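You operate a simulated robot arm through the tools that you are given. There is no shell and no other tool. Be economical: measure what you need, move in short steps, check, and stop when the job is done.

You are at the controls of a simulated two-armed robot. One attempt, no reset.

TASK
Fit the wide roll on the bench shaft with the collar locked at U21, and inflate the shaft.
Fine: push the roll up to the collar, fill with the air chuck from that bench till the gauge is in the green, and put the chuck back.

The check looks at the end state, three seconds after you hand in, the way a careful person would. Anything else that was tipped, shoved, dropped, spilled or broken makes it a failure.

THE ROBOT
Two 7-joint arms with fingered hands on one trunk that stands fixed in place. Base frame: the origin is at the foot of the trunk, x ahead of it, y to its left, z up. Units: cm, degrees, N and s.
The left shoulder is at [6, 17.7, 85], the right one opposite. With the tool pointing down near the work surface each hand reaches from about 10 to 88 cm from the base axis, measured 20 degrees to its own side. Payload 4 kg a hand.
The tool frame of a hand sits at the grasp point between the pads (the TCP): z along the fingers, y along the line on which they close. The tips reach 3.7 cm beyond it. The gripper opens to 12.4 cm. The gripper's body begins 4.3 cm behind the TCP. The gripper is a hand of 3 fingers: y runs from the thumb to the fingers, the wrist lies at [-1.5, -10.8, -20.2] in the tool frame.
Orientation is that of the tool frame in the base frame, as [roll, pitch, yaw] about the fixed x, y, z axes, in that order (R = Rz(yaw) Ry(pitch) Rx(roll)). With the fingers straight down and the wrist toward the robot, the tool's x, y and z point along [0, 1, 0], [1, 0, 0] and [0, 0, -1] of the base frame.

THE INTERFACE
- The arms move only by the tool apply_moves. It takes "left_deltas", "right_deltas" or both (then of equal length, played together; a hand with none holds still); each is a list of rows, each a list of 6 numbers: the shift along the tool's x, y, z in cm, then the turn, a rotation vector about the tool's x, y, z in rad. In form: [[tx, ty, tz, wx, wy, wz], ...]. A call has 1 to 12 rows; each row shifts and turns the commanded pose from where the row before left it, along the tool's axes as they then stand. Rows are played at 5 a second. More than 5 cm and 8.6 degrees between two rows, and nothing of the call is played. Where a pose cannot be reached the arm comes as near as it can. A force on the tool above 90 N (or 10 N above the force at the start of the call, whichever is more), or a blocked arm, ends the call early, and 0.2 s more pass. In this call time passes only in rows, and 0.2 s behind the last. The reply holds the time, the measured pose of the TCP, the force on the tool along the base axes, the opening and the grip force, in the units named above and with some noise, with the torque about the TCP (base axes, N m) and any sound that the robot's microphone picked up.
- Cameras (640 x 400 px; columns grow to the right, rows downward): "scene" is now at [3.14, 5.87, 150.04]; the picture's right is [0.71, -0.70, 0.00], its down [-0.47, -0.48, -0.74] and it looks along [0.52, 0.53, -0.67] (base axes); focal length 297 px, centre (320, 200). "left" rides on the left gripper at [-6.4, -7.6, -13.7] in its tool frame; the picture's right is [-0.84, -0.26, 0.48], its down [0.48, -0.76, 0.43] and it looks along [0.25, 0.60, 0.76] (tool axes); focal length 256 px, centre (320, 200). "right" rides on the right gripper at [6.4, -7.6, -13.7] in its tool frame; the picture's right is [-0.84, 0.26, -0.48], its down [-0.48, -0.76, 0.44] and it looks along [-0.25, 0.60, 0.76] (tool axes); focal length 256 px, centre (320, 200). There is no depth. A picture from a camera that has moved, and an enlarged one, comes with that camera's place and axes in the base frame and with its lens.
- snapshot(camera): a new picture of that camera. It takes no simulated time.
- slide_trunk(by): slides the trunk up (or, below 0, down) by that many cm; the arms and the scene camera ride with it, the base frame stays. It gives what a move gives, with no picture.
- curl_fingers(index, middle, thumb_bend, thumb_turn, hand): sets how far each is bent, from 0 (flat) to 1 (curled in); at 0.3 the hand is open as for a grip, at 0.7 the pads meet at the TCP. One left out holds its place. A second passes; each finger stops where it meets its share of the squeeze, and holds until it gets a number again. It is the only way to open and close the hand. It gives what a move gives, with no picture; readings hold the bend of each and the force on the fingers (four entries, about 0 where the hand has none), thumb and palm. thumb_turn goes from beside the hand (0) to across from the fingers (1), as for a grip.
- aim_head(pan, tilt): turns the head with the scene camera to pan (to the left, within 86 degrees either way) and tilt (down, from -29 to 69), counted from straight ahead of the robot. It gives what a move gives.
- zoom(camera, box): a new picture of the part [left, top, right, bottom] of that camera's present view, enlarged. It takes no simulated time.
- finish_job(): hands the job in; it is judged then, once.

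Go step by step. Nothing tells you positions but the pictures and the camera data: compare them with the known pose of the tool, close in by small moves and look again before you grip or let go. The budget is 120 turns and 94 pictures, counting those below and the enlarged ones. Unless the task says otherwise, let go and move clear before handing in, and close with one line.

The tools are called as a command line: name --argument value ..., lists and objects as JSON in quotes. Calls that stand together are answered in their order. apply_moves: Moves the arms, as the interface text tells. Its arguments: {"type":"object","properties":{"left_deltas":{"type":"array","items":{"type":"array","items":{"type":"number"}}},"right_deltas":{"type":"array","items":{"type":"array","items":{"type":"number"}}}},"required":[]} The other tools are called the same way: slide_trunk (by) slides the trunk up or down; curl_fingers (index, middle, thumb_bend, thumb_turn, hand) moves the fingers one by one; aim_head (pan, tilt) turns the head that bears the scene camera; snapshot (camera) takes a picture; zoom (camera, box) takes an enlarged picture of a part of a camera's view; finish_job () hands the job in.

At the start:

```text
clock: 0.0
left_position: [43.33, 57.19, 117.82]
left_orientation: [-180.0, 0.0, 89.9]
left_force: [0.3, -0.8, 0.1]
left_wrist_torque: [0.02, 0.02, 0.0]
left_finger_gap: 12.37
left_gripper_force: 0.0
left_shape: jaw
left_bend: [0.3, 0.3, 0.3, 0.98]
left_finger forces: [0.0, 0.1, 0.0, 0.1, 0.1, 0.0]
right_position: [59.01, 8.53, 116.92]
right_orientation: [-179.9, -0.1, 90.0]
right_force: [0.4, 0.9, -0.1]
right_wrist_torque: [0.0, -0.02, 0.02]
right_finger_gap: 12.36
right_gripper_force: 0.1
right_shape: jaw
right_bend: [0.3, 0.3, 0.3, 0.98]
right_finger forces: [0.0, 0.1, 0.0, 0.1, 0.1, 0.0]
trunk travel left (down, up): [-37.5, 21.5]
head pan, tilt: [45.5, 42.2]
```

scene: 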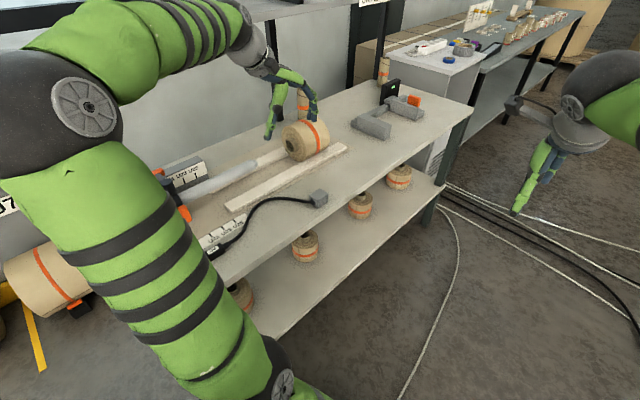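
right: 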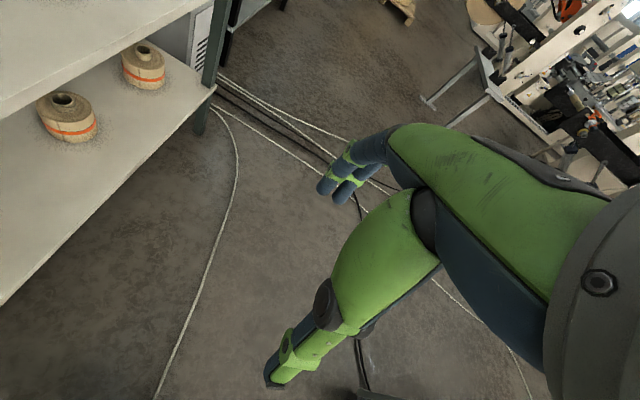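
left: 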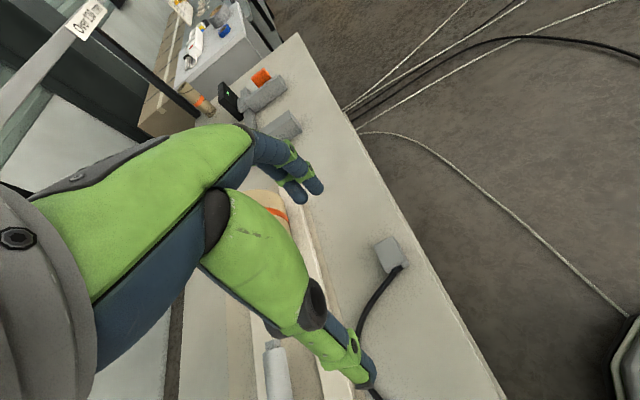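

I see a bench to the left with a shaft, a roll, an air chuck on a hose, and labels. I'll look around with the head first to identify the benches, shafts and labels.

aim_head --pan 75 --tilt 40

snapshot --camera "scene"

zoom --camera "scene" --box '[160, 100, 480, 300]'

```text
clock: 0.9
left_position: [43.27, 57.15, 117.86]
left_orientation: [180.0, 0.1, 90.1]
left_force: [0.0, 0.2, 0.5]
left_wrist_torque: [-0.02, 0.02, 0.0]
left_finger_gap: 12.36
left_gripper_force: 0.0
left_shape: jaw
left_bend: [0.3, 0.3, 0.3, 0.98]
left_finger forces: [0.0, 0.0, 0.1, 0.0, 0.2, 0.1]
right_position: [59.0, 8.46, 116.84]
right_orientation: [-179.9, 0.0, 89.9]
right_force: [1.0, -0.3, -0.1]
right_wrist_torque: [0.01, 0.0, 0.01]
right_finger_gap: 12.38
right_gripper_force: 0.1
right_shape: jaw
right_bend: [0.3, 0.3, 0.3, 0.98]
right_finger forces: [0.0, 0.0, 0.1, 0.0, 0.1, 0.0]
trunk travel left (down, up): [-37.5, 21.5]
head pan, tilt: [75.0, 40.0]
```

```text
90 pictures are left
camera scene: at [-0.51, 8.13, 150.36], right [0.97, -0.26, 0.0], down [-0.17, -0.62, -0.77], along [0.2, 0.74, -0.64], focal length 297 px, centre (320, 200)
```

scene: 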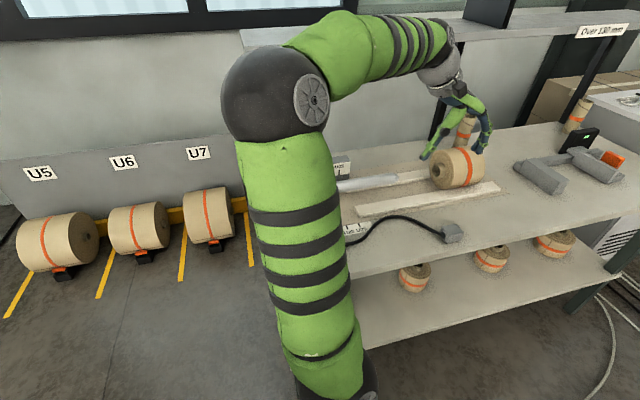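

```text
2.00 times, centred on (320, 200) of scene
camera zoom: at [-0.51, 8.13, 150.36], right [0.97, -0.26, 0.0], down [-0.17, -0.62, -0.77], along [0.2, 0.74, -0.64], focal length 593 px, centre (320, 200)
```

zoom: 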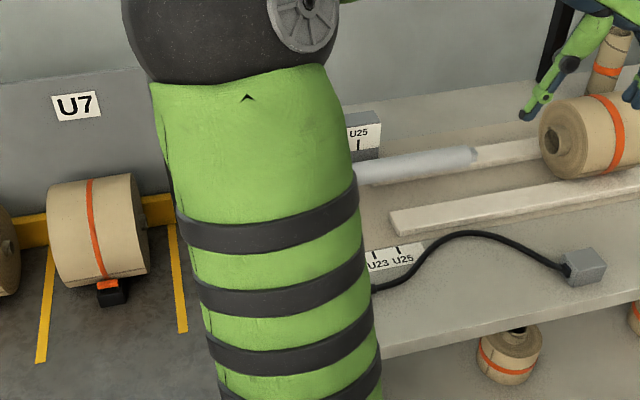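

The left arm hides the shaft's base and labels. I'll look further round on both sides, and swing the left arm away to see.

aim_head --pan 45.5 --tilt 42.2

zoom --camera "scene" --box '[130, 100, 370, 250]'

aim_head --pan 0 --tilt 35

snapshot --camera "scene"

```text
clock: 1.9
left_position: [43.44, 57.19, 117.68]
left_orientation: [-180.0, 0.0, 89.9]
left_force: [-0.1, 0.2, -0.6]
left_wrist_torque: [-0.03, 0.02, 0.0]
left_finger_gap: 12.36
left_gripper_force: 0.1
left_shape: jaw
left_bend: [0.3, 0.3, 0.3, 0.98]
left_finger forces: [0.0, 0.0, 0.0, 0.1, 0.0, 0.1]
right_position: [59.03, 8.38, 116.86]
right_orientation: [180.0, -0.1, 89.9]
right_force: [-0.5, 0.1, 0.0]
right_wrist_torque: [-0.02, -0.03, -0.02]
right_finger_gap: 12.37
right_gripper_force: 0.1
right_shape: jaw
right_bend: [0.3, 0.3, 0.3, 0.98]
right_finger forces: [0.0, 0.0, 0.1, 0.1, 0.0, 0.0]
trunk travel left (down, up): [-37.5, 21.5]
head pan, tilt: [45.5, 42.2]
```

```text
2.67 times, centred on (250, 175) of scene
camera zoom: at [3.13, 5.88, 150.04], right [0.71, -0.7, 0.0], down [-0.47, -0.48, -0.74], along [0.52, 0.53, -0.67], focal length 791 px, centre (507, 267)
```

zoom: 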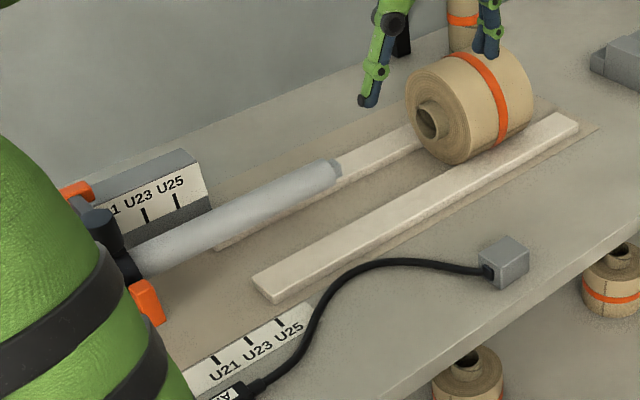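

```text
clock: 3.0
left_position: [43.42, 57.18, 117.75]
left_orientation: [180.0, -0.1, 90.1]
left_force: [0.3, -0.7, 0.3]
left_wrist_torque: [-0.01, -0.02, 0.02]
left_finger_gap: 12.35
left_gripper_force: 0.0
left_shape: jaw
left_bend: [0.3, 0.3, 0.3, 0.98]
left_finger forces: [0.0, 0.0, 0.0, 0.0, 0.0, 0.0]
right_position: [59.05, 8.45, 116.81]
right_orientation: [180.0, 0.1, 89.8]
right_force: [0.6, 0.0, -0.7]
right_wrist_torque: [-0.02, -0.03, -0.04]
right_finger_gap: 12.38
right_gripper_force: 0.1
right_shape: jaw
right_bend: [0.3, 0.3, 0.3, 0.98]
right_finger forces: [0.0, 0.1, 0.1, 0.0, 0.0, 0.0]
trunk travel left (down, up): [-37.5, 21.5]
head pan, tilt: [0.0, 35.0]
```

```text
87 pictures are left
camera scene: at [6.09, -0.07, 151.11], right [0.0, -1.0, 0.0], down [-0.57, 0.0, -0.82], along [0.82, 0.0, -0.57], focal length 297 px, centre (320, 200)
```

scene: 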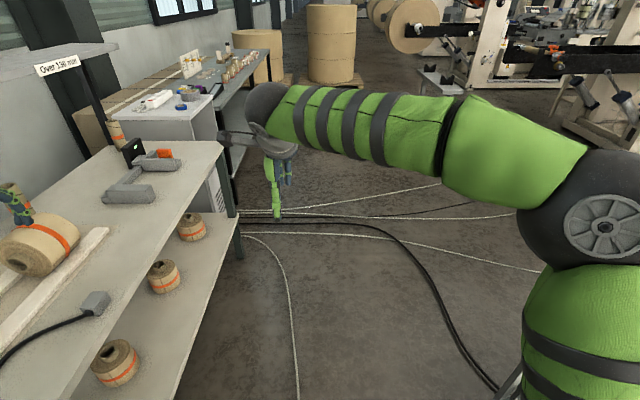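

The bench shaft runs parallel to the bench edge, with a roll on rails in front of its free end. The collar area is hidden, so I'll shift both arms to the right to clear the view.

apply_moves --left_deltas '[[-4, 1, 0, 0, 0, 0], [-4, 1, 0, 0, 0, 0], [-4, 1, 0, 0, 0, 0], [-4, 1, 0, 0, 0, 0], [-4, 1, 0, 0, 0, 0], [-4, 1, 0, 0, 0, 0], [-4, 1, 0, 0, 0, 0], [-4, 1, 0, 0, 0, 0], [-4, 1, 0, 0, 0, 0], [-4, 1, 0, 0, 0, 0]]' --right_deltas '[[-4, -1, 0, 0, 0, 0], [-4, -1, 0, 0, 0, 0], [-4, -1, 0, 0, 0, 0], [-4, -1, 0, 0, 0, 0], [-4, -1, 0, 0, 0, 0], [-4, -1, 0, 0, 0, 0], [-4, -1, 0, 0, 0, 0], [-4, -1, 0, 0, 0, 0], [-4, -1, 0, 0, 0, 0], [-4, -1, 0, 0, 0, 0]]'

aim_head --pan 65 --tilt 42

snapshot --camera "scene"

```text
clock: 5.2
left_position: [53.29, 17.01, 117.73]
left_orientation: [180.0, 0.0, 90.2]
left_force: [-0.1, -0.1, -0.3]
left_wrist_torque: [-0.01, -0.01, -0.01]
left_finger_gap: 12.38
left_gripper_force: 0.0
left_shape: jaw
left_bend: [0.3, 0.3, 0.3, 0.98]
left_finger forces: [0.1, 0.0, 0.0, 0.1, 0.0, 0.0]
right_position: [49.21, -31.51, 116.62]
right_orientation: [-180.0, -0.1, 90.0]
right_force: [0.4, 0.6, 0.2]
right_wrist_torque: [0.0, -0.04, -0.03]
right_finger_gap: 12.37
right_gripper_force: 0.1
right_shape: jaw
right_bend: [0.3, 0.3, 0.3, 0.98]
right_finger forces: [0.1, 0.0, 0.0, 0.0, 0.1, 0.0]
trunk travel left (down, up): [-37.5, 21.5]
head pan, tilt: [0.0, 35.0]
```

```text
clock: 6.6
left_position: [53.45, 17.12, 117.79]
left_orientation: [180.0, 0.1, 90.0]
left_force: [-0.5, 0.1, 0.6]
left_wrist_torque: [-0.03, 0.02, 0.02]
left_finger_gap: 12.36
left_gripper_force: 0.2
left_shape: jaw
left_bend: [0.3, 0.3, 0.3, 0.98]
left_finger forces: [0.0, 0.1, 0.0, 0.0, 0.1, 0.0]
right_position: [49.24, -31.59, 116.72]
right_orientation: [180.0, 0.0, 89.9]
right_force: [0.3, -0.2, 0.2]
right_wrist_torque: [0.0, 0.01, 0.05]
right_finger_gap: 12.36
right_gripper_force: 0.1
right_shape: jaw
right_bend: [0.3, 0.3, 0.3, 0.98]
right_finger forces: [0.0, 0.0, 0.0, 0.0, 0.0, 0.0]
trunk travel left (down, up): [-37.5, 21.5]
head pan, tilt: [65.0, 42.0]
```

```text
86 pictures are left
camera scene: at [0.82, 7.48, 150.07], right [0.91, -0.42, 0.0], down [-0.28, -0.61, -0.74], along [0.31, 0.67, -0.67], focal length 297 px, centre (320, 200)
```

scene: 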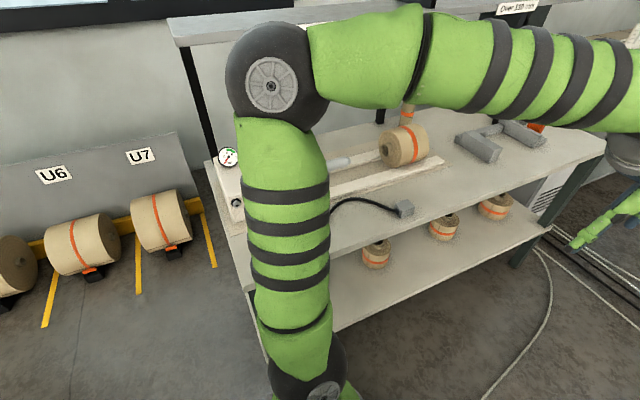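

The gauge is just visible beyond the elbow. I'll raise the trunk to triangulate heights and shift the occlusion.

slide_trunk --by 20

snapshot --camera "scene"

```text
clock: 8.7
left_position: [53.44, 16.96, 137.82]
left_orientation: [-180.0, -0.1, 89.9]
left_force: [-0.4, 0.3, 0.0]
left_wrist_torque: [0.01, -0.02, -0.04]
left_finger_gap: 12.37
left_gripper_force: 0.2
left_shape: jaw
left_bend: [0.3, 0.3, 0.3, 0.98]
left_finger forces: [0.1, 0.0, 0.1, 0.1, 0.1, 0.1]
right_position: [49.19, -31.61, 136.78]
right_orientation: [180.0, 0.0, 89.9]
right_force: [0.1, 0.1, 0.2]
right_wrist_torque: [-0.04, -0.03, 0.04]
right_finger_gap: 12.4
right_gripper_force: 0.1
right_shape: jaw
right_bend: [0.3, 0.3, 0.3, 0.98]
right_finger forces: [0.0, 0.1, 0.0, 0.0, 0.0, 0.0]
trunk travel left (down, up): [-57.5, 1.5]
head pan, tilt: [65.0, 42.0]
```

```text
85 pictures are left
camera scene: at [0.82, 7.48, 170.06], right [0.91, -0.42, 0.0], down [-0.28, -0.61, -0.74], along [0.31, 0.67, -0.67], focal length 297 px, centre (320, 200)
```

scene: 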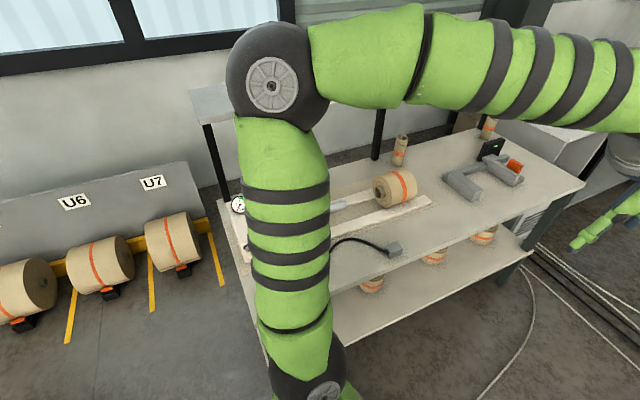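

Triangulation puts the bench top at about z=83 and the hose block at about (54,58). The shaft runs along x at y≈80, z≈92. Now I'll move the left hand to get closer camera views of the collar and label.

apply_moves --left_deltas '[[0, -4, -2, 0, 0, -0.14], [0, -4, -2, 0, 0, -0.14], [0, -4, -2, 0, 0, -0.14], [0, -4, 0, 0, 0, -0.14], [0, -4, 0, 0, 0, -0.14], [0, 0, 0, 0, 0, -0.14], [0, 0, 0, 0, 0, -0.14], [0, 0, 0, 0, 0, -0.14]]'

snapshot --camera "left"

snapshot --camera "scene"

```text
clock: 10.5
left_position: [34.61, 11.67, 143.82]
left_orientation: [-179.9, 0.0, 154.4]
left_force: [0.2, -0.1, 0.5]
left_wrist_torque: [-0.05, -0.02, -0.03]
left_finger_gap: 12.38
left_gripper_force: 0.1
left_shape: jaw
left_bend: [0.3, 0.3, 0.3, 0.98]
left_finger forces: [0.0, 0.1, 0.0, 0.0, 0.0, 0.0]
right_position: [49.31, -31.57, 136.75]
right_orientation: [-180.0, 0.0, 90.0]
right_force: [0.6, -0.7, 0.0]
right_wrist_torque: [-0.02, 0.02, 0.0]
right_finger_gap: 12.38
right_gripper_force: 0.1
right_shape: jaw
right_bend: [0.3, 0.3, 0.3, 0.98]
right_finger forces: [0.1, 0.1, 0.1, 0.0, 0.1, 0.0]
trunk travel left (down, up): [-57.5, 1.5]
head pan, tilt: [65.0, 42.0]
```

```text
84 pictures are left
camera left: at [36.99, 2.07, 157.24], right [0.64, -0.59, -0.48], down [-0.77, -0.47, -0.43], along [0.03, 0.65, -0.76], focal length 256 px, centre (320, 200)
```

left: 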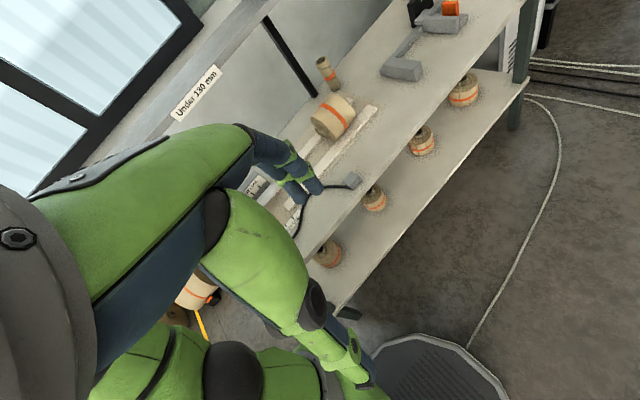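

```text
83 pictures are left
camera scene: at [0.9, 7.47, 170.06], right [0.91, -0.42, 0.0], down [-0.28, -0.61, -0.74], along [0.31, 0.67, -0.67], focal length 297 px, centre (320, 200)
```

scene: 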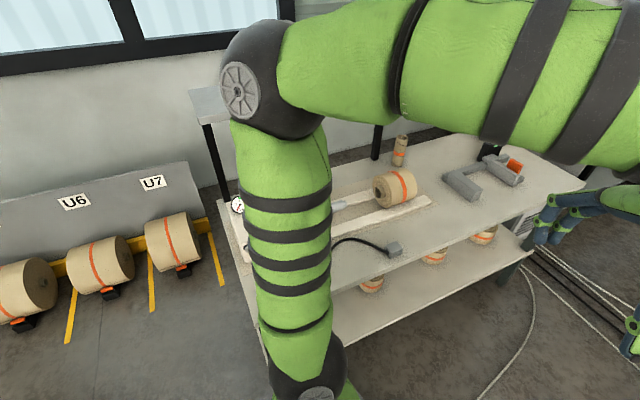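

A sign reads "Under 130 mm", so I need to know about both stations and rolls. I'll move the left hand over the front left of the bench for a closer look at the collar.

apply_moves --left_deltas '[[3.97, 2.53, 1, 0, 0, 0], [3.97, 2.53, 1, 0, 0, 0], [3.97, 2.53, 1, 0, 0, 0], [3.97, 2.53, 1, 0, 0, 0], [3.97, 2.53, 1, 0, 0, 0], [3.97, 2.53, 1, 0, 0, 0], [3.97, 2.53, 1, 0, 0, 0], [3.97, 2.53, 1, 0, 0, 0], [3.97, 2.53, 1, 0, 0, 0], [3.97, 2.53, 1, 0, 0, 0]]'

snapshot --camera "left"

snapshot --camera "scene"

```text
clock: 12.7
left_position: [9.72, 51.82, 133.62]
left_orientation: [180.0, 0.1, 154.1]
left_force: [0.4, 0.0, 0.0]
left_wrist_torque: [-0.01, 0.0, 0.0]
left_finger_gap: 12.37
left_gripper_force: 0.1
left_shape: jaw
left_bend: [0.3, 0.3, 0.3, 0.98]
left_finger forces: [0.1, 0.0, 0.0, 0.0, 0.0, 0.0]
right_position: [49.14, -31.67, 136.81]
right_orientation: [-179.9, 0.1, 89.9]
right_force: [-0.4, -0.3, 0.4]
right_wrist_torque: [0.01, -0.02, 0.01]
right_finger_gap: 12.35
right_gripper_force: 0.1
right_shape: jaw
right_bend: [0.3, 0.3, 0.3, 0.98]
right_finger forces: [0.1, 0.1, 0.0, 0.0, 0.0, 0.0]
trunk travel left (down, up): [-57.5, 1.5]
head pan, tilt: [65.0, 42.0]
```

```text
82 pictures are left
camera left: at [12.09, 42.33, 147.16], right [0.64, -0.6, -0.48], down [-0.77, -0.47, -0.43], along [0.03, 0.65, -0.76], focal length 256 px, centre (320, 200)
```

left: 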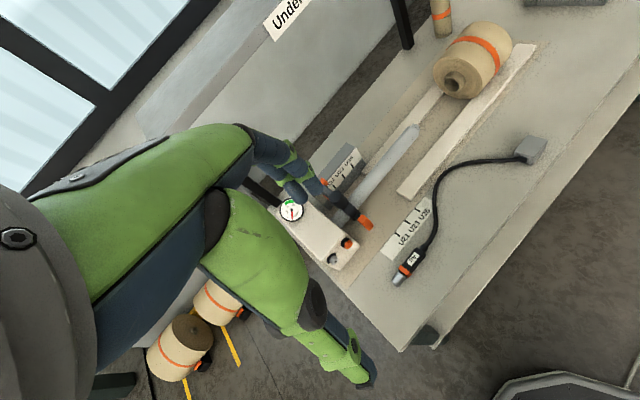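

```text
81 pictures are left
camera scene: at [0.78, 7.52, 170.06], right [0.91, -0.42, 0.0], down [-0.28, -0.61, -0.74], along [0.31, 0.67, -0.67], focal length 297 px, centre (320, 200)
```

scene: 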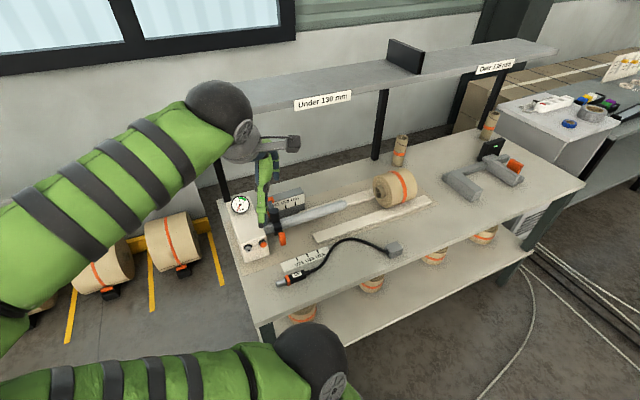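

Now the station is in view: gauge box, shaft, collar with orange clamp, and the AIR chuck lying near the front ruler. Zooming in for detail.

zoom --camera "scene" --box '[210, 170, 370, 300]'

zoom --camera "left" --box '[260, 120, 460, 290]'

zoom --camera "scene" --box '[350, 100, 610, 262]'

```text
3.08 times, centred on (290, 235) of scene
camera zoom: at [0.78, 7.52, 170.06], right [0.91, -0.42, 0.0], down [-0.28, -0.61, -0.74], along [0.31, 0.67, -0.67], focal length 913 px, centre (412, 92)
```

zoom: 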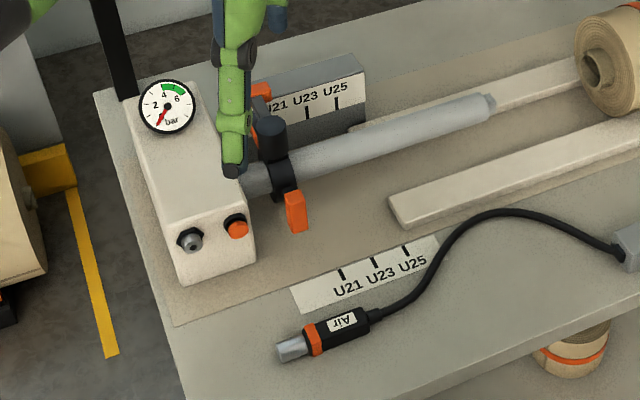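

```text
2.35 times, centred on (360, 205) of left
camera zoom: at [12.09, 42.33, 147.16], right [0.64, -0.6, -0.48], down [-0.77, -0.47, -0.43], along [0.03, 0.65, -0.76], focal length 602 px, centre (226, 188)
```

zoom: 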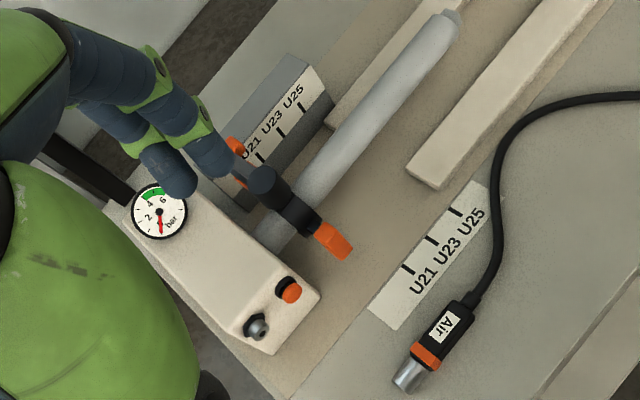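

```text
2.46 times, centred on (480, 181) of scene
camera zoom: at [0.78, 7.52, 170.06], right [0.91, -0.42, 0.0], down [-0.28, -0.61, -0.74], along [0.31, 0.67, -0.67], focal length 730 px, centre (-74, 247)
```

zoom: 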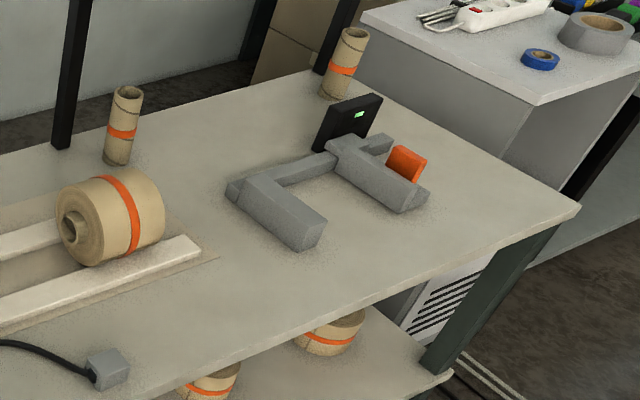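

Rough triangulation places the collar near x≈17, while the U21 tick is near x≈19.7, so I need to read the pointers carefully. I'll bring the left camera lower and look straight across.

apply_moves --left_deltas '[[-1, 0, 4.5, 0, 0, -0.145], [-1, 0, 4.5, 0, 0, -0.145], [-1, 0, 4.5, 0, 0, -0.145]]'

snapshot --camera "left"

zoom --camera "left" --box '[280, 90, 480, 215]'

```text
clock: 13.5
left_position: [13.42, 53.37, 122.82]
left_orientation: [-179.7, -0.1, 179.1]
left_force: [0.8, -0.5, -0.2]
left_wrist_torque: [-0.02, -0.03, -0.01]
left_finger_gap: 12.38
left_gripper_force: 0.0
left_shape: jaw
left_bend: [0.3, 0.3, 0.3, 0.98]
left_finger forces: [0.1, 0.1, 0.1, 0.0, 0.1, 0.0]
left hand out of reach, approached as far as the arm can: row 3
right_position: [49.38, -31.72, 136.68]
right_orientation: [-180.0, 0.0, 90.0]
right_force: [0.1, 0.2, 0.6]
right_wrist_torque: [0.01, 0.0, 0.0]
right_finger_gap: 12.35
right_gripper_force: 0.1
right_shape: jaw
right_bend: [0.3, 0.3, 0.3, 0.98]
right_finger forces: [0.1, 0.0, 0.0, 0.0, 0.0, 0.0]
trunk travel left (down, up): [-57.5, 1.5]
head pan, tilt: [65.0, 42.0]
```

```text
77 pictures are left
camera left: at [19.71, 45.83, 136.42], right [0.83, -0.27, -0.48], down [-0.49, -0.75, -0.43], along [-0.25, 0.6, -0.76], focal length 256 px, centre (320, 200)
```

left: 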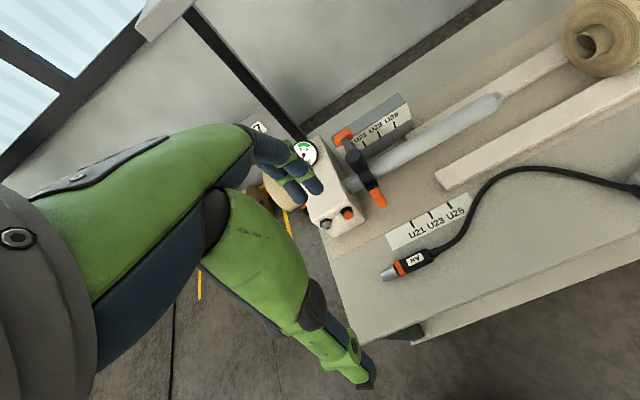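

```text
3.20 times, centred on (380, 152) of left
camera zoom: at [19.71, 45.83, 136.42], right [0.83, -0.27, -0.48], down [-0.49, -0.75, -0.43], along [-0.25, 0.6, -0.76], focal length 819 px, centre (128, 352)
```

zoom: 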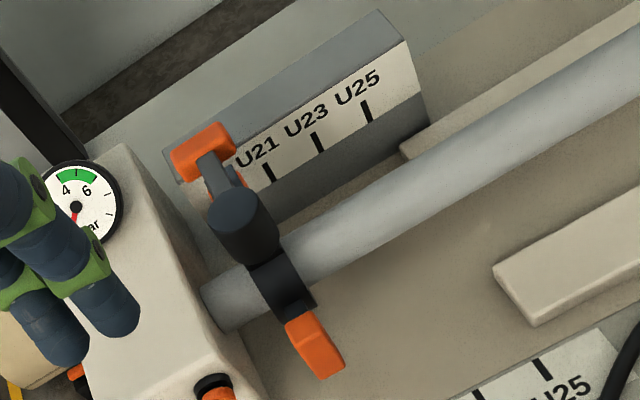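

The collar sits left of U21, about half a division off, so it must be slid and locked. I need a close look at the clamp, so I'll lower the trunk and bring the camera round from the right.

slide_trunk --by -11

apply_moves --left_deltas '[[-4, 0.5, 0, 0, 0, 0], [-4, 0.5, 0, 0, 0, 0], [-4, 0.5, 0, 0, 0, 0], [-3, 0.5, 0, 0, 0, -0.13], [-1, 0, 0, 0, 0, -0.13], [0, 0, 0, 0, 0, -0.13]]'

snapshot --camera "left"

snapshot --camera "scene"

```text
clock: 15.0
left_position: [13.42, 53.25, 111.94]
left_orientation: [-179.9, 0.0, 179.2]
left_force: [-0.1, 0.0, -0.2]
left_wrist_torque: [0.01, 0.01, 0.01]
left_finger_gap: 12.36
left_gripper_force: 0.1
left_shape: jaw
left_bend: [0.3, 0.3, 0.3, 0.98]
left_finger forces: [0.0, 0.0, 0.0, 0.0, 0.0, 0.0]
right_position: [49.19, -31.64, 125.78]
right_orientation: [-180.0, 0.0, 90.0]
right_force: [0.6, -0.2, 0.0]
right_wrist_torque: [0.03, 0.03, -0.03]
right_finger_gap: 12.38
right_gripper_force: 0.1
right_shape: jaw
right_bend: [0.3, 0.3, 0.3, 0.98]
right_finger forces: [0.0, 0.1, 0.0, 0.0, 0.0, 0.0]
trunk travel left (down, up): [-46.5, 12.5]
head pan, tilt: [65.0, 42.0]
```

```text
clock: 16.4
left_position: [29.48, 55.19, 111.95]
left_orientation: [-179.9, -0.2, -158.5]
left_force: [-0.6, -0.3, -0.7]
left_wrist_torque: [0.04, 0.0, -0.02]
left_finger_gap: 12.36
left_gripper_force: 0.1
left_shape: jaw
left_bend: [0.3, 0.3, 0.3, 0.98]
left_finger forces: [0.1, 0.0, 0.0, 0.1, 0.0, 0.0]
right_position: [49.23, -31.56, 125.84]
right_orientation: [179.9, 0.0, 89.9]
right_force: [0.1, -0.2, -1.4]
right_wrist_torque: [-0.03, -0.01, -0.02]
right_finger_gap: 12.39
right_gripper_force: 0.0
right_shape: jaw
right_bend: [0.3, 0.3, 0.3, 0.98]
right_finger forces: [0.1, 0.0, 0.0, 0.0, 0.0, 0.0]
trunk travel left (down, up): [-46.5, 12.5]
head pan, tilt: [65.0, 42.0]
```

```text
75 pictures are left
camera left: at [38.15, 50.63, 125.51], right [0.87, 0.07, -0.48], down [-0.17, -0.89, -0.43], along [-0.46, 0.46, -0.76], focal length 256 px, centre (320, 200)
```

left: 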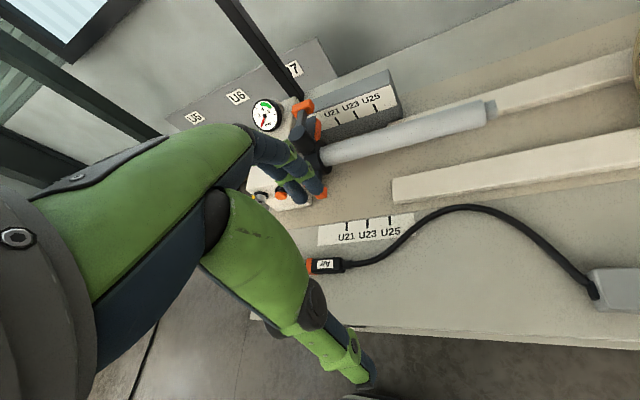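

```text
74 pictures are left
camera scene: at [0.83, 7.51, 159.06], right [0.91, -0.42, 0.0], down [-0.28, -0.61, -0.74], along [0.31, 0.67, -0.67], focal length 297 px, centre (320, 200)
```

scene: 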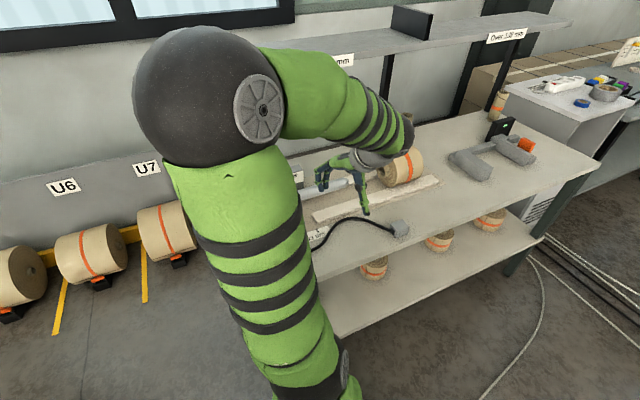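

The fingers hide the collar here. I'll turn the hand further and move it slightly.

apply_moves --left_deltas '[[0, 0, 0, 0, 0, -0.145], [0, 0, 0, 0, 0, -0.145], [0, 0, 0, 0, 0, -0.145], [2, 0, 0, 0, 0, 0]]'

snapshot --camera "left"

zoom --camera "left" --box '[280, 60, 440, 160]'

```text
clock: 17.4
left_position: [28.09, 53.47, 111.9]
left_orientation: [-179.9, -0.1, -133.5]
left_force: [0.4, -0.6, 0.4]
left_wrist_torque: [0.03, 0.02, -0.03]
left_finger_gap: 12.35
left_gripper_force: 0.1
left_shape: jaw
left_bend: [0.3, 0.3, 0.3, 0.98]
left_finger forces: [0.0, 0.0, 0.0, 0.1, 0.0, 0.0]
right_position: [49.13, -31.69, 125.84]
right_orientation: [180.0, 0.0, 89.9]
right_force: [-0.6, 0.5, -0.3]
right_wrist_torque: [0.01, -0.01, -0.02]
right_finger_gap: 12.36
right_gripper_force: 0.1
right_shape: jaw
right_bend: [0.3, 0.3, 0.3, 0.98]
right_finger forces: [0.1, 0.0, 0.0, 0.0, 0.0, 0.1]
trunk travel left (down, up): [-46.5, 12.5]
head pan, tilt: [65.0, 42.0]
```

```text
73 pictures are left
camera left: at [37.88, 53.01, 125.41], right [0.76, 0.43, -0.48], down [0.22, -0.87, -0.43], along [-0.61, 0.23, -0.76], focal length 256 px, centre (320, 200)
```

left: 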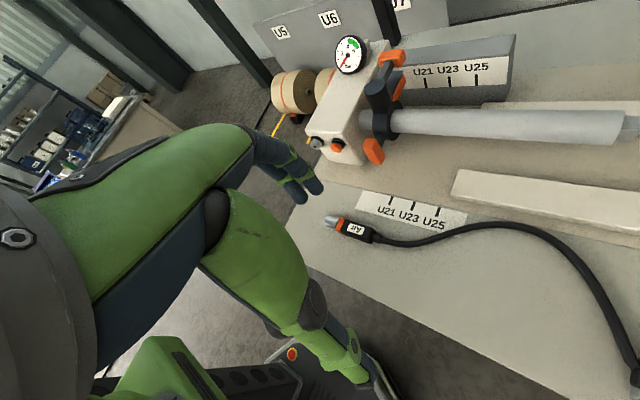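

```text
4.00 times, centred on (360, 110) of left
camera zoom: at [37.88, 53.01, 125.41], right [0.76, 0.43, -0.48], down [0.22, -0.87, -0.43], along [-0.61, 0.23, -0.76], focal length 1024 px, centre (160, 560)
```

zoom: 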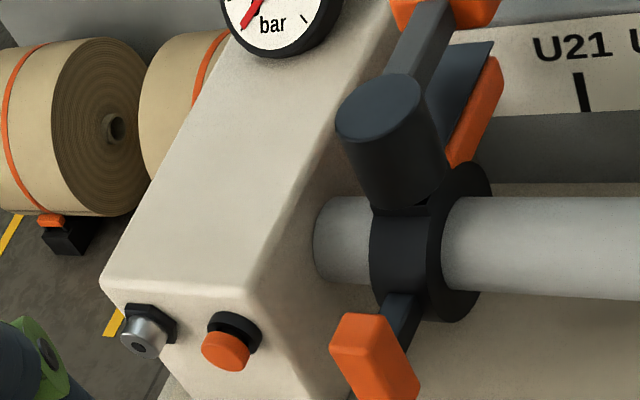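

Very informative: collar clamp with a black knob, a front orange-tipped lever, a rear orange pointer, the chrome inlet nipple, and an orange button next to it. I'll come closer to understand the lock.

apply_moves --left_deltas '[[-1.3, 3, 2, 0, 0, 0], [-1.3, 3, 2, 0, 0, 0], [-1.3, 3, 2, 0, 0, 0], [-1.3, 3, 2, 0, 0, 0]]'

snapshot --camera "left"

zoom --camera "left" --box '[310, 20, 500, 180]'

```text
clock: 18.4
left_position: [23.1, 65.92, 103.93]
left_orientation: [-179.9, -0.1, -133.7]
left_force: [-0.4, 0.3, 0.0]
left_wrist_torque: [-0.04, -0.02, -0.01]
left_finger_gap: 12.36
left_gripper_force: 0.1
left_shape: jaw
left_bend: [0.3, 0.3, 0.3, 0.98]
left_finger forces: [0.0, 0.1, 0.0, 0.0, 0.0, 0.0]
right_position: [49.21, -31.59, 125.78]
right_orientation: [180.0, 0.0, 89.9]
right_force: [-0.1, 0.5, -0.1]
right_wrist_torque: [0.0, 0.01, 0.02]
right_finger_gap: 12.37
right_gripper_force: 0.0
right_shape: jaw
right_bend: [0.3, 0.3, 0.3, 0.98]
right_finger forces: [0.0, 0.0, 0.1, 0.1, 0.0, 0.0]
trunk travel left (down, up): [-46.5, 12.5]
head pan, tilt: [65.0, 42.0]
```

```text
71 pictures are left
camera left: at [32.91, 65.33, 117.36], right [0.76, 0.43, -0.48], down [0.22, -0.88, -0.43], along [-0.61, 0.23, -0.76], focal length 256 px, centre (320, 200)
```

left: 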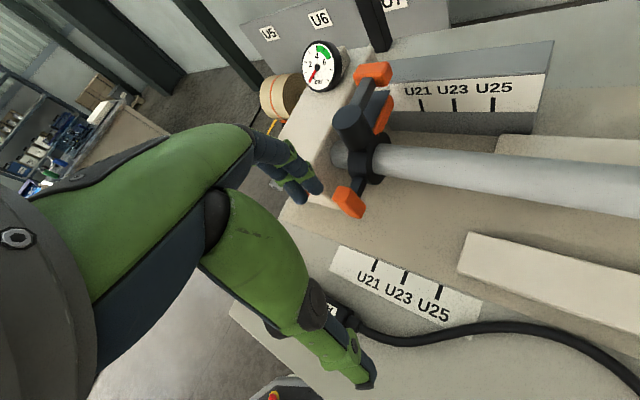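

```text
2.50 times, centred on (405, 100) of left
camera zoom: at [32.91, 65.33, 117.36], right [0.76, 0.43, -0.48], down [0.22, -0.88, -0.43], along [-0.61, 0.23, -0.76], focal length 640 px, centre (108, 450)
```

zoom: 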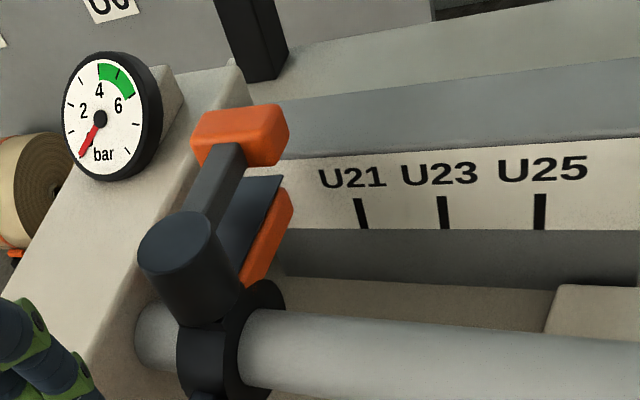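

Now the lock is clear. The black boss on the clamp top carries a bar lever with an orange tip pointing rearwards at about (17,87,98.7). Orange pointers sit at x≈17.0 and the U21 tick is at x≈19.7. I'll raise the hand, turn it to face down with fingers closing along x, and first test whether the collar slides.

apply_moves --left_deltas '[[0, -1, -4, 0, 0, 0.13], [0, -1, -4, 0, 0, 0.14], [0, 0, -4, 0, 0, 0.14], [0, 0, 0, 0, 0, 0.14], [0, 0, 0, 0, 0, 0.14], [0, 0, 0, 0, 0, 0.14], [0, 0, 0, 0, 0, 0.14], [0, 0, 0, 0, 0, 0.14], [0, 0, 0, 0, 0, 0.14], [0, 0, 0, 0, 0, 0.14], [0, 0, 0, 0, 0, 0.14], [0, 0, 0, 0, 0, 0.14]]'

apply_moves --left_deltas '[[0, 0, 0, 0, 0, 0.14], [0, 0, 0, 0, 0, 0.14], [0, 0, 0, 0, 0, 0.14], [0, 0, 0, 0, 0, 0.14], [0, 0, 0, 0, 0, 0.14]]'

snapshot --camera "scene"

```text
clock: 21.0
left_position: [24.22, 64.43, 115.98]
left_orientation: [-179.9, 0.1, 130.7]
left_force: [0.5, -0.5, -0.1]
left_wrist_torque: [0.01, -0.01, 0.01]
left_finger_gap: 12.38
left_gripper_force: 0.0
left_shape: jaw
left_bend: [0.3, 0.3, 0.3, 0.98]
left_finger forces: [0.0, 0.0, 0.1, 0.0, 0.1, 0.0]
right_position: [49.18, -31.5, 125.87]
right_orientation: [-180.0, 0.0, 89.8]
right_force: [0.2, 0.8, 0.1]
right_wrist_torque: [0.0, -0.02, 0.03]
right_finger_gap: 12.38
right_gripper_force: 0.0
right_shape: jaw
right_bend: [0.3, 0.3, 0.3, 0.98]
right_finger forces: [0.1, 0.0, 0.1, 0.0, 0.1, 0.1]
trunk travel left (down, up): [-46.5, 12.5]
head pan, tilt: [65.0, 42.0]
```

```text
clock: 22.2
left_position: [24.27, 64.53, 115.97]
left_orientation: [179.9, 0.1, 90.6]
left_force: [0.1, 0.3, -0.3]
left_wrist_torque: [-0.01, 0.0, 0.0]
left_finger_gap: 12.35
left_gripper_force: 0.0
left_shape: jaw
left_bend: [0.3, 0.3, 0.3, 0.98]
left_finger forces: [0.0, 0.1, 0.0, 0.0, 0.1, 0.0]
right_position: [49.19, -31.61, 125.75]
right_orientation: [-180.0, 0.1, 89.8]
right_force: [0.3, 0.4, -0.2]
right_wrist_torque: [-0.03, -0.03, -0.01]
right_finger_gap: 12.36
right_gripper_force: 0.1
right_shape: jaw
right_bend: [0.3, 0.3, 0.3, 0.98]
right_finger forces: [0.0, 0.1, 0.0, 0.1, 0.0, 0.0]
trunk travel left (down, up): [-46.5, 12.5]
head pan, tilt: [65.0, 42.0]
```

```text
69 pictures are left
camera scene: at [0.81, 7.54, 159.06], right [0.91, -0.42, 0.0], down [-0.28, -0.61, -0.74], along [0.31, 0.67, -0.67], focal length 297 px, centre (320, 200)
```

scene: 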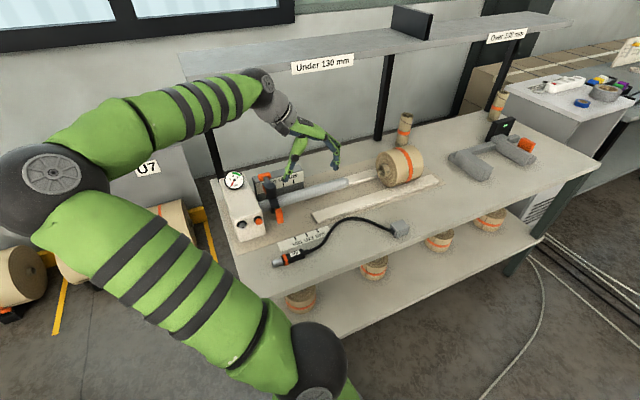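

The scene view is now clear of the arm. I'll half-close the left fingers and go above the collar boss at (17, 80.5).

curl_fingers --hand "left" --index 0.48 --middle 0.48 --thumb_bend 0.48 --thumb_turn 1

apply_moves --left_deltas '[[4, -1.8, 0, 0, 0, 0], [4, -1.8, 0, 0, 0, 0], [4, -1.8, 0, 0, 0, 0], [4, -1.8, 1, 0, 0, 0], [0, 0, 4, 0, 0, 0], [0, 0, 4, 0, 0, 0], [0, 0, 2, 0, 0, 0]]'

zoom --camera "scene" --box '[190, 130, 350, 280]'

snapshot --camera "left"

```text
clock: 23.2
left_position: [24.23, 64.38, 115.97]
left_orientation: [180.0, 0.2, 90.5]
left_force: [0.0, 0.3, -0.1]
left_wrist_torque: [0.01, 0.0, -0.02]
left_finger_gap: 6.88
left_gripper_force: 0.1
left_shape: fingers
left_bend: [0.48, 0.48, 0.48, 1.0]
left_finger forces: [0.0, 0.0, 0.0, 0.1, 0.0, 0.0]
right_position: [49.21, -31.61, 125.68]
right_orientation: [179.9, -0.1, 90.0]
right_force: [-0.2, -0.5, 0.0]
right_wrist_torque: [0.02, 0.02, -0.03]
right_finger_gap: 12.38
right_gripper_force: 0.0
right_shape: jaw
right_bend: [0.3, 0.3, 0.3, 0.98]
right_finger forces: [0.1, 0.0, 0.1, 0.1, 0.0, 0.1]
trunk travel left (down, up): [-46.5, 12.5]
head pan, tilt: [65.0, 42.0]
```

```text
clock: 24.8
left_position: [16.73, 80.08, 105.12]
left_orientation: [-180.0, 0.1, 90.6]
left_force: [0.3, -0.2, -0.6]
left_wrist_torque: [-0.01, 0.0, -0.01]
left_finger_gap: 6.87
left_gripper_force: 0.1
left_shape: fingers
left_bend: [0.48, 0.48, 0.48, 1.0]
left_finger forces: [0.1, 0.1, 0.0, 0.0, 0.0, 0.0]
right_position: [49.15, -31.63, 125.66]
right_orientation: [180.0, 0.0, 89.9]
right_force: [0.2, -0.2, 0.4]
right_wrist_torque: [-0.04, -0.02, -0.01]
right_finger_gap: 12.35
right_gripper_force: 0.0
right_shape: jaw
right_bend: [0.3, 0.3, 0.3, 0.98]
right_finger forces: [0.0, 0.0, 0.0, 0.0, 0.0, 0.0]
trunk travel left (down, up): [-46.5, 12.5]
head pan, tilt: [65.0, 42.0]
```

```text
2.67 times, centred on (270, 205) of scene
camera zoom: at [0.81, 7.51, 159.07], right [0.91, -0.42, 0.0], down [-0.28, -0.61, -0.74], along [0.31, 0.67, -0.67], focal length 791 px, centre (453, 187)
```

zoom: 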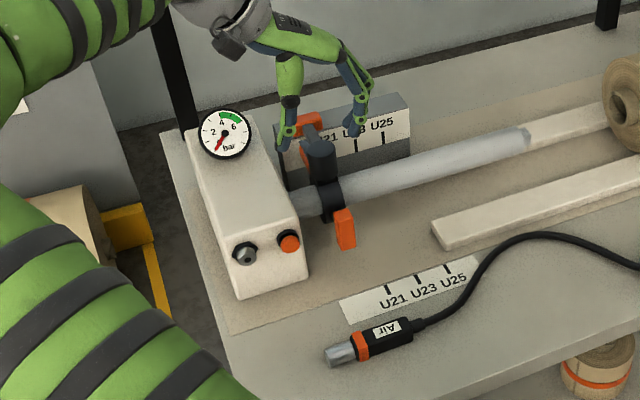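

```text
67 pictures are left
camera left: at [9.22, 73.76, 118.54], right [-0.25, -0.84, -0.48], down [-0.76, 0.47, -0.44], along [0.59, 0.26, -0.76], focal length 256 px, centre (320, 200)
```

left: 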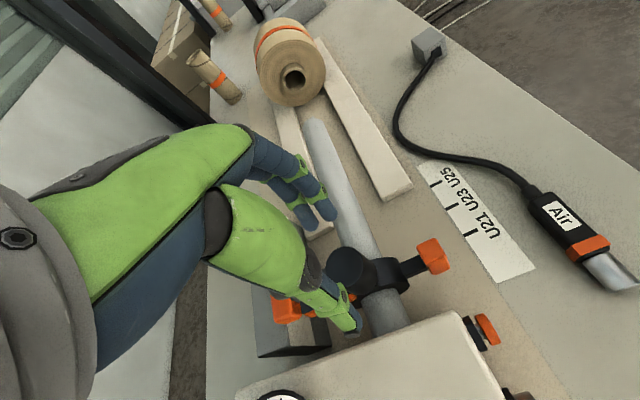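

The boss lies between thumb and fingers as computed. I'll descend to z≈98.6 and close gently.

apply_moves --left_deltas '[[0.2, 0.3, 2.5, 0, 0, 0], [0, 0, 2, 0, 0, 0], [0, 0, 2, 0, 0, 0]]'

curl_fingers --hand "left" --index 0.62 --middle 0.62 --thumb_bend 0.62

zoom --camera "scene" --box '[210, 130, 330, 240]'

snapshot --camera "left"

```text
clock: 25.6
left_position: [17.14, 80.41, 98.39]
left_orientation: [-180.0, 0.1, 90.6]
left_force: [-0.1, 0.9, 0.3]
left_wrist_torque: [-0.01, 0.0, -0.01]
left_finger_gap: 6.89
left_gripper_force: 0.1
left_shape: fingers
left_bend: [0.48, 0.48, 0.48, 1.0]
left_finger forces: [0.0, 0.1, 0.0, 0.0, 0.1, 0.0]
right_position: [49.13, -31.46, 125.81]
right_orientation: [180.0, 0.1, 89.9]
right_force: [0.3, -0.2, 0.4]
right_wrist_torque: [-0.03, 0.01, 0.04]
right_finger_gap: 12.34
right_gripper_force: 0.0
right_shape: jaw
right_bend: [0.3, 0.3, 0.3, 0.98]
right_finger forces: [0.0, 0.0, 0.0, 0.0, 0.1, 0.1]
trunk travel left (down, up): [-46.5, 12.5]
head pan, tilt: [65.0, 42.0]
```

```text
clock: 26.6
left_position: [16.84, 80.32, 98.32]
left_orientation: [180.0, 0.0, 90.7]
left_force: [-24.8, 1.1, 0.6]
left_wrist_torque: [0.05, -0.47, -0.08]
left_finger_gap: 4.37
left_gripper_force: 15.3
left_shape: fingers
left_bend: [0.61, 0.61, 0.56, 1.0]
left_finger forces: [1.5, 1.5, 0.0, 0.0, 27.8, 0.1]
right_position: [48.97, -31.55, 125.9]
right_orientation: [179.9, 0.1, 90.0]
right_force: [0.2, 0.1, 0.2]
right_wrist_torque: [0.0, -0.01, 0.0]
right_finger_gap: 12.35
right_gripper_force: 0.0
right_shape: jaw
right_bend: [0.3, 0.3, 0.3, 0.98]
right_finger forces: [0.1, 0.0, 0.1, 0.0, 0.0, 0.1]
trunk travel left (down, up): [-46.5, 12.5]
head pan, tilt: [65.0, 42.0]
```

```text
3.64 times, centred on (270, 185) of scene
camera zoom: at [0.54, 7.51, 159.06], right [0.91, -0.42, 0.0], down [-0.28, -0.61, -0.74], along [0.32, 0.67, -0.67], focal length 1078 px, centre (502, 254)
```

zoom: 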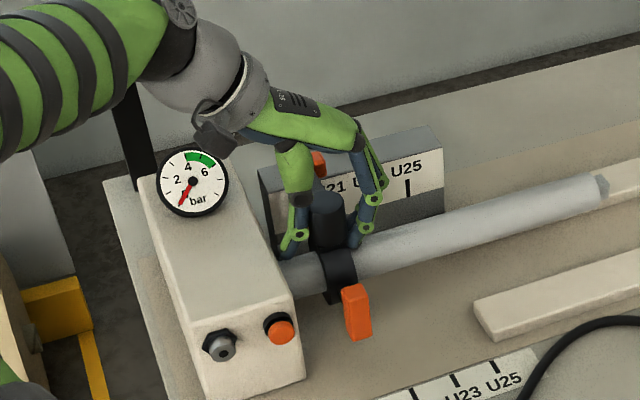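

```text
65 pictures are left
camera left: at [9.22, 73.99, 111.92], right [-0.25, -0.84, -0.48], down [-0.77, 0.47, -0.44], along [0.59, 0.26, -0.76], focal length 256 px, centre (320, 200)
```

left: 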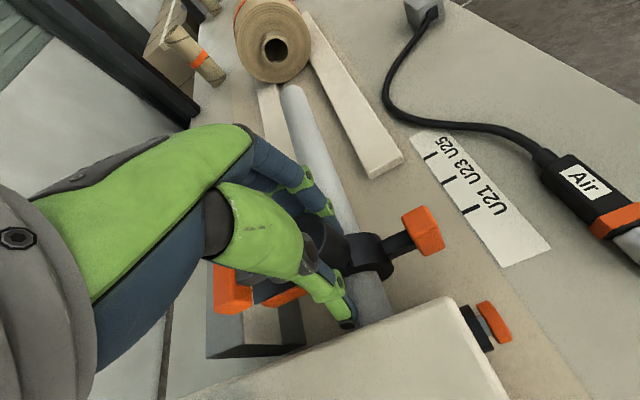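

A 27 N thumb push didn't move the collar, so it is locked where it stands. I'll release and shift to the lever bar to swing it counter-clockwise (unscrew), checking the forces.

curl_fingers --hand "left" --index 0.48 --middle 0.48 --thumb_bend 0.48

apply_moves --left_deltas '[[0, 0, -3, 0, 0, 0], [2.5, 0.2, 0, 0, 0, 0], [2.5, 0, 0, 0, 0, 0], [0, 0, 1.5, 0, 0, 0]]'

curl_fingers --hand "left" --index 0.6 --middle 0.6 --thumb_bend 0.56

snapshot --camera "left"

zoom --camera "scene" --box '[210, 130, 330, 240]'

```text
clock: 27.6
left_position: [17.11, 80.39, 98.39]
left_orientation: [-180.0, 0.1, 90.5]
left_force: [-0.4, -0.3, -0.2]
left_wrist_torque: [-0.03, 0.0, 0.06]
left_finger_gap: 6.82
left_gripper_force: 0.0
left_shape: fingers
left_bend: [0.48, 0.48, 0.48, 1.0]
left_finger forces: [0.0, 0.0, 0.1, 0.1, 0.0, 0.1]
right_position: [49.22, -31.71, 125.82]
right_orientation: [180.0, -0.1, 89.9]
right_force: [-0.2, -0.1, 0.5]
right_wrist_torque: [-0.02, 0.01, 0.0]
right_finger_gap: 12.38
right_gripper_force: 0.1
right_shape: jaw
right_bend: [0.3, 0.3, 0.3, 0.98]
right_finger forces: [0.0, 0.0, 0.0, 0.0, 0.0, 0.1]
trunk travel left (down, up): [-46.5, 12.5]
head pan, tilt: [65.0, 42.0]
```

```text
clock: 28.6
left_position: [17.35, 85.34, 99.99]
left_orientation: [-179.9, 0.1, 90.5]
left_force: [-0.8, 0.6, -0.1]
left_wrist_torque: [0.03, 0.0, 0.0]
left_finger_gap: 6.82
left_gripper_force: 0.0
left_shape: fingers
left_bend: [0.48, 0.48, 0.48, 1.0]
left_finger forces: [0.1, 0.0, 0.0, 0.0, 0.1, 0.0]
right_position: [49.13, -31.57, 125.74]
right_orientation: [180.0, 0.0, 90.0]
right_force: [-0.1, 0.2, 0.5]
right_wrist_torque: [-0.02, 0.02, -0.02]
right_finger_gap: 12.37
right_gripper_force: 0.0
right_shape: jaw
right_bend: [0.3, 0.3, 0.3, 0.98]
right_finger forces: [0.1, 0.0, 0.0, 0.0, 0.0, 0.2]
trunk travel left (down, up): [-46.5, 12.5]
head pan, tilt: [65.0, 42.0]
```

```text
clock: 29.6
left_position: [17.24, 85.35, 99.84]
left_orientation: [180.0, 0.0, 90.6]
left_force: [-11.6, -2.6, 0.1]
left_wrist_torque: [0.0, 0.04, 0.06]
left_finger_gap: 4.63
left_gripper_force: 5.1
left_shape: fingers
left_bend: [0.6, 0.6, 0.53, 1.0]
left_finger forces: [0.0, 0.0, 0.0, 0.0, 10.2, 0.0]
right_position: [48.98, -31.7, 125.85]
right_orientation: [179.9, 0.0, 89.9]
right_force: [-0.8, -1.4, -0.3]
right_wrist_torque: [-0.02, 0.01, 0.02]
right_finger_gap: 12.38
right_gripper_force: 0.1
right_shape: jaw
right_bend: [0.3, 0.3, 0.3, 0.98]
right_finger forces: [0.0, 0.0, 0.1, 0.1, 0.1, 0.0]
trunk travel left (down, up): [-46.5, 12.5]
head pan, tilt: [65.0, 42.0]
```

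```text
64 pictures are left
camera left: at [9.63, 78.98, 113.42], right [-0.25, -0.84, -0.48], down [-0.77, 0.47, -0.44], along [0.59, 0.26, -0.76], focal length 256 px, centre (320, 200)
```

left: 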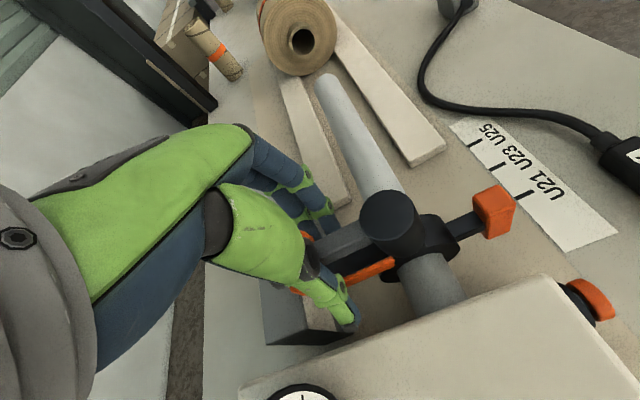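

```text
3.64 times, centred on (270, 185) of scene
camera zoom: at [0.67, 7.48, 159.06], right [0.91, -0.42, 0.0], down [-0.28, -0.61, -0.74], along [0.31, 0.67, -0.67], focal length 1078 px, centre (502, 254)
```

zoom: 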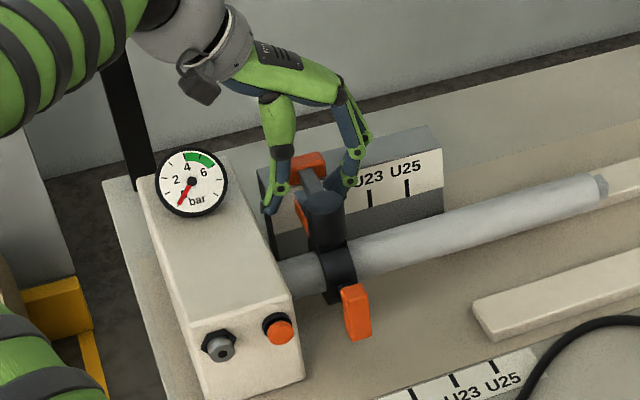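

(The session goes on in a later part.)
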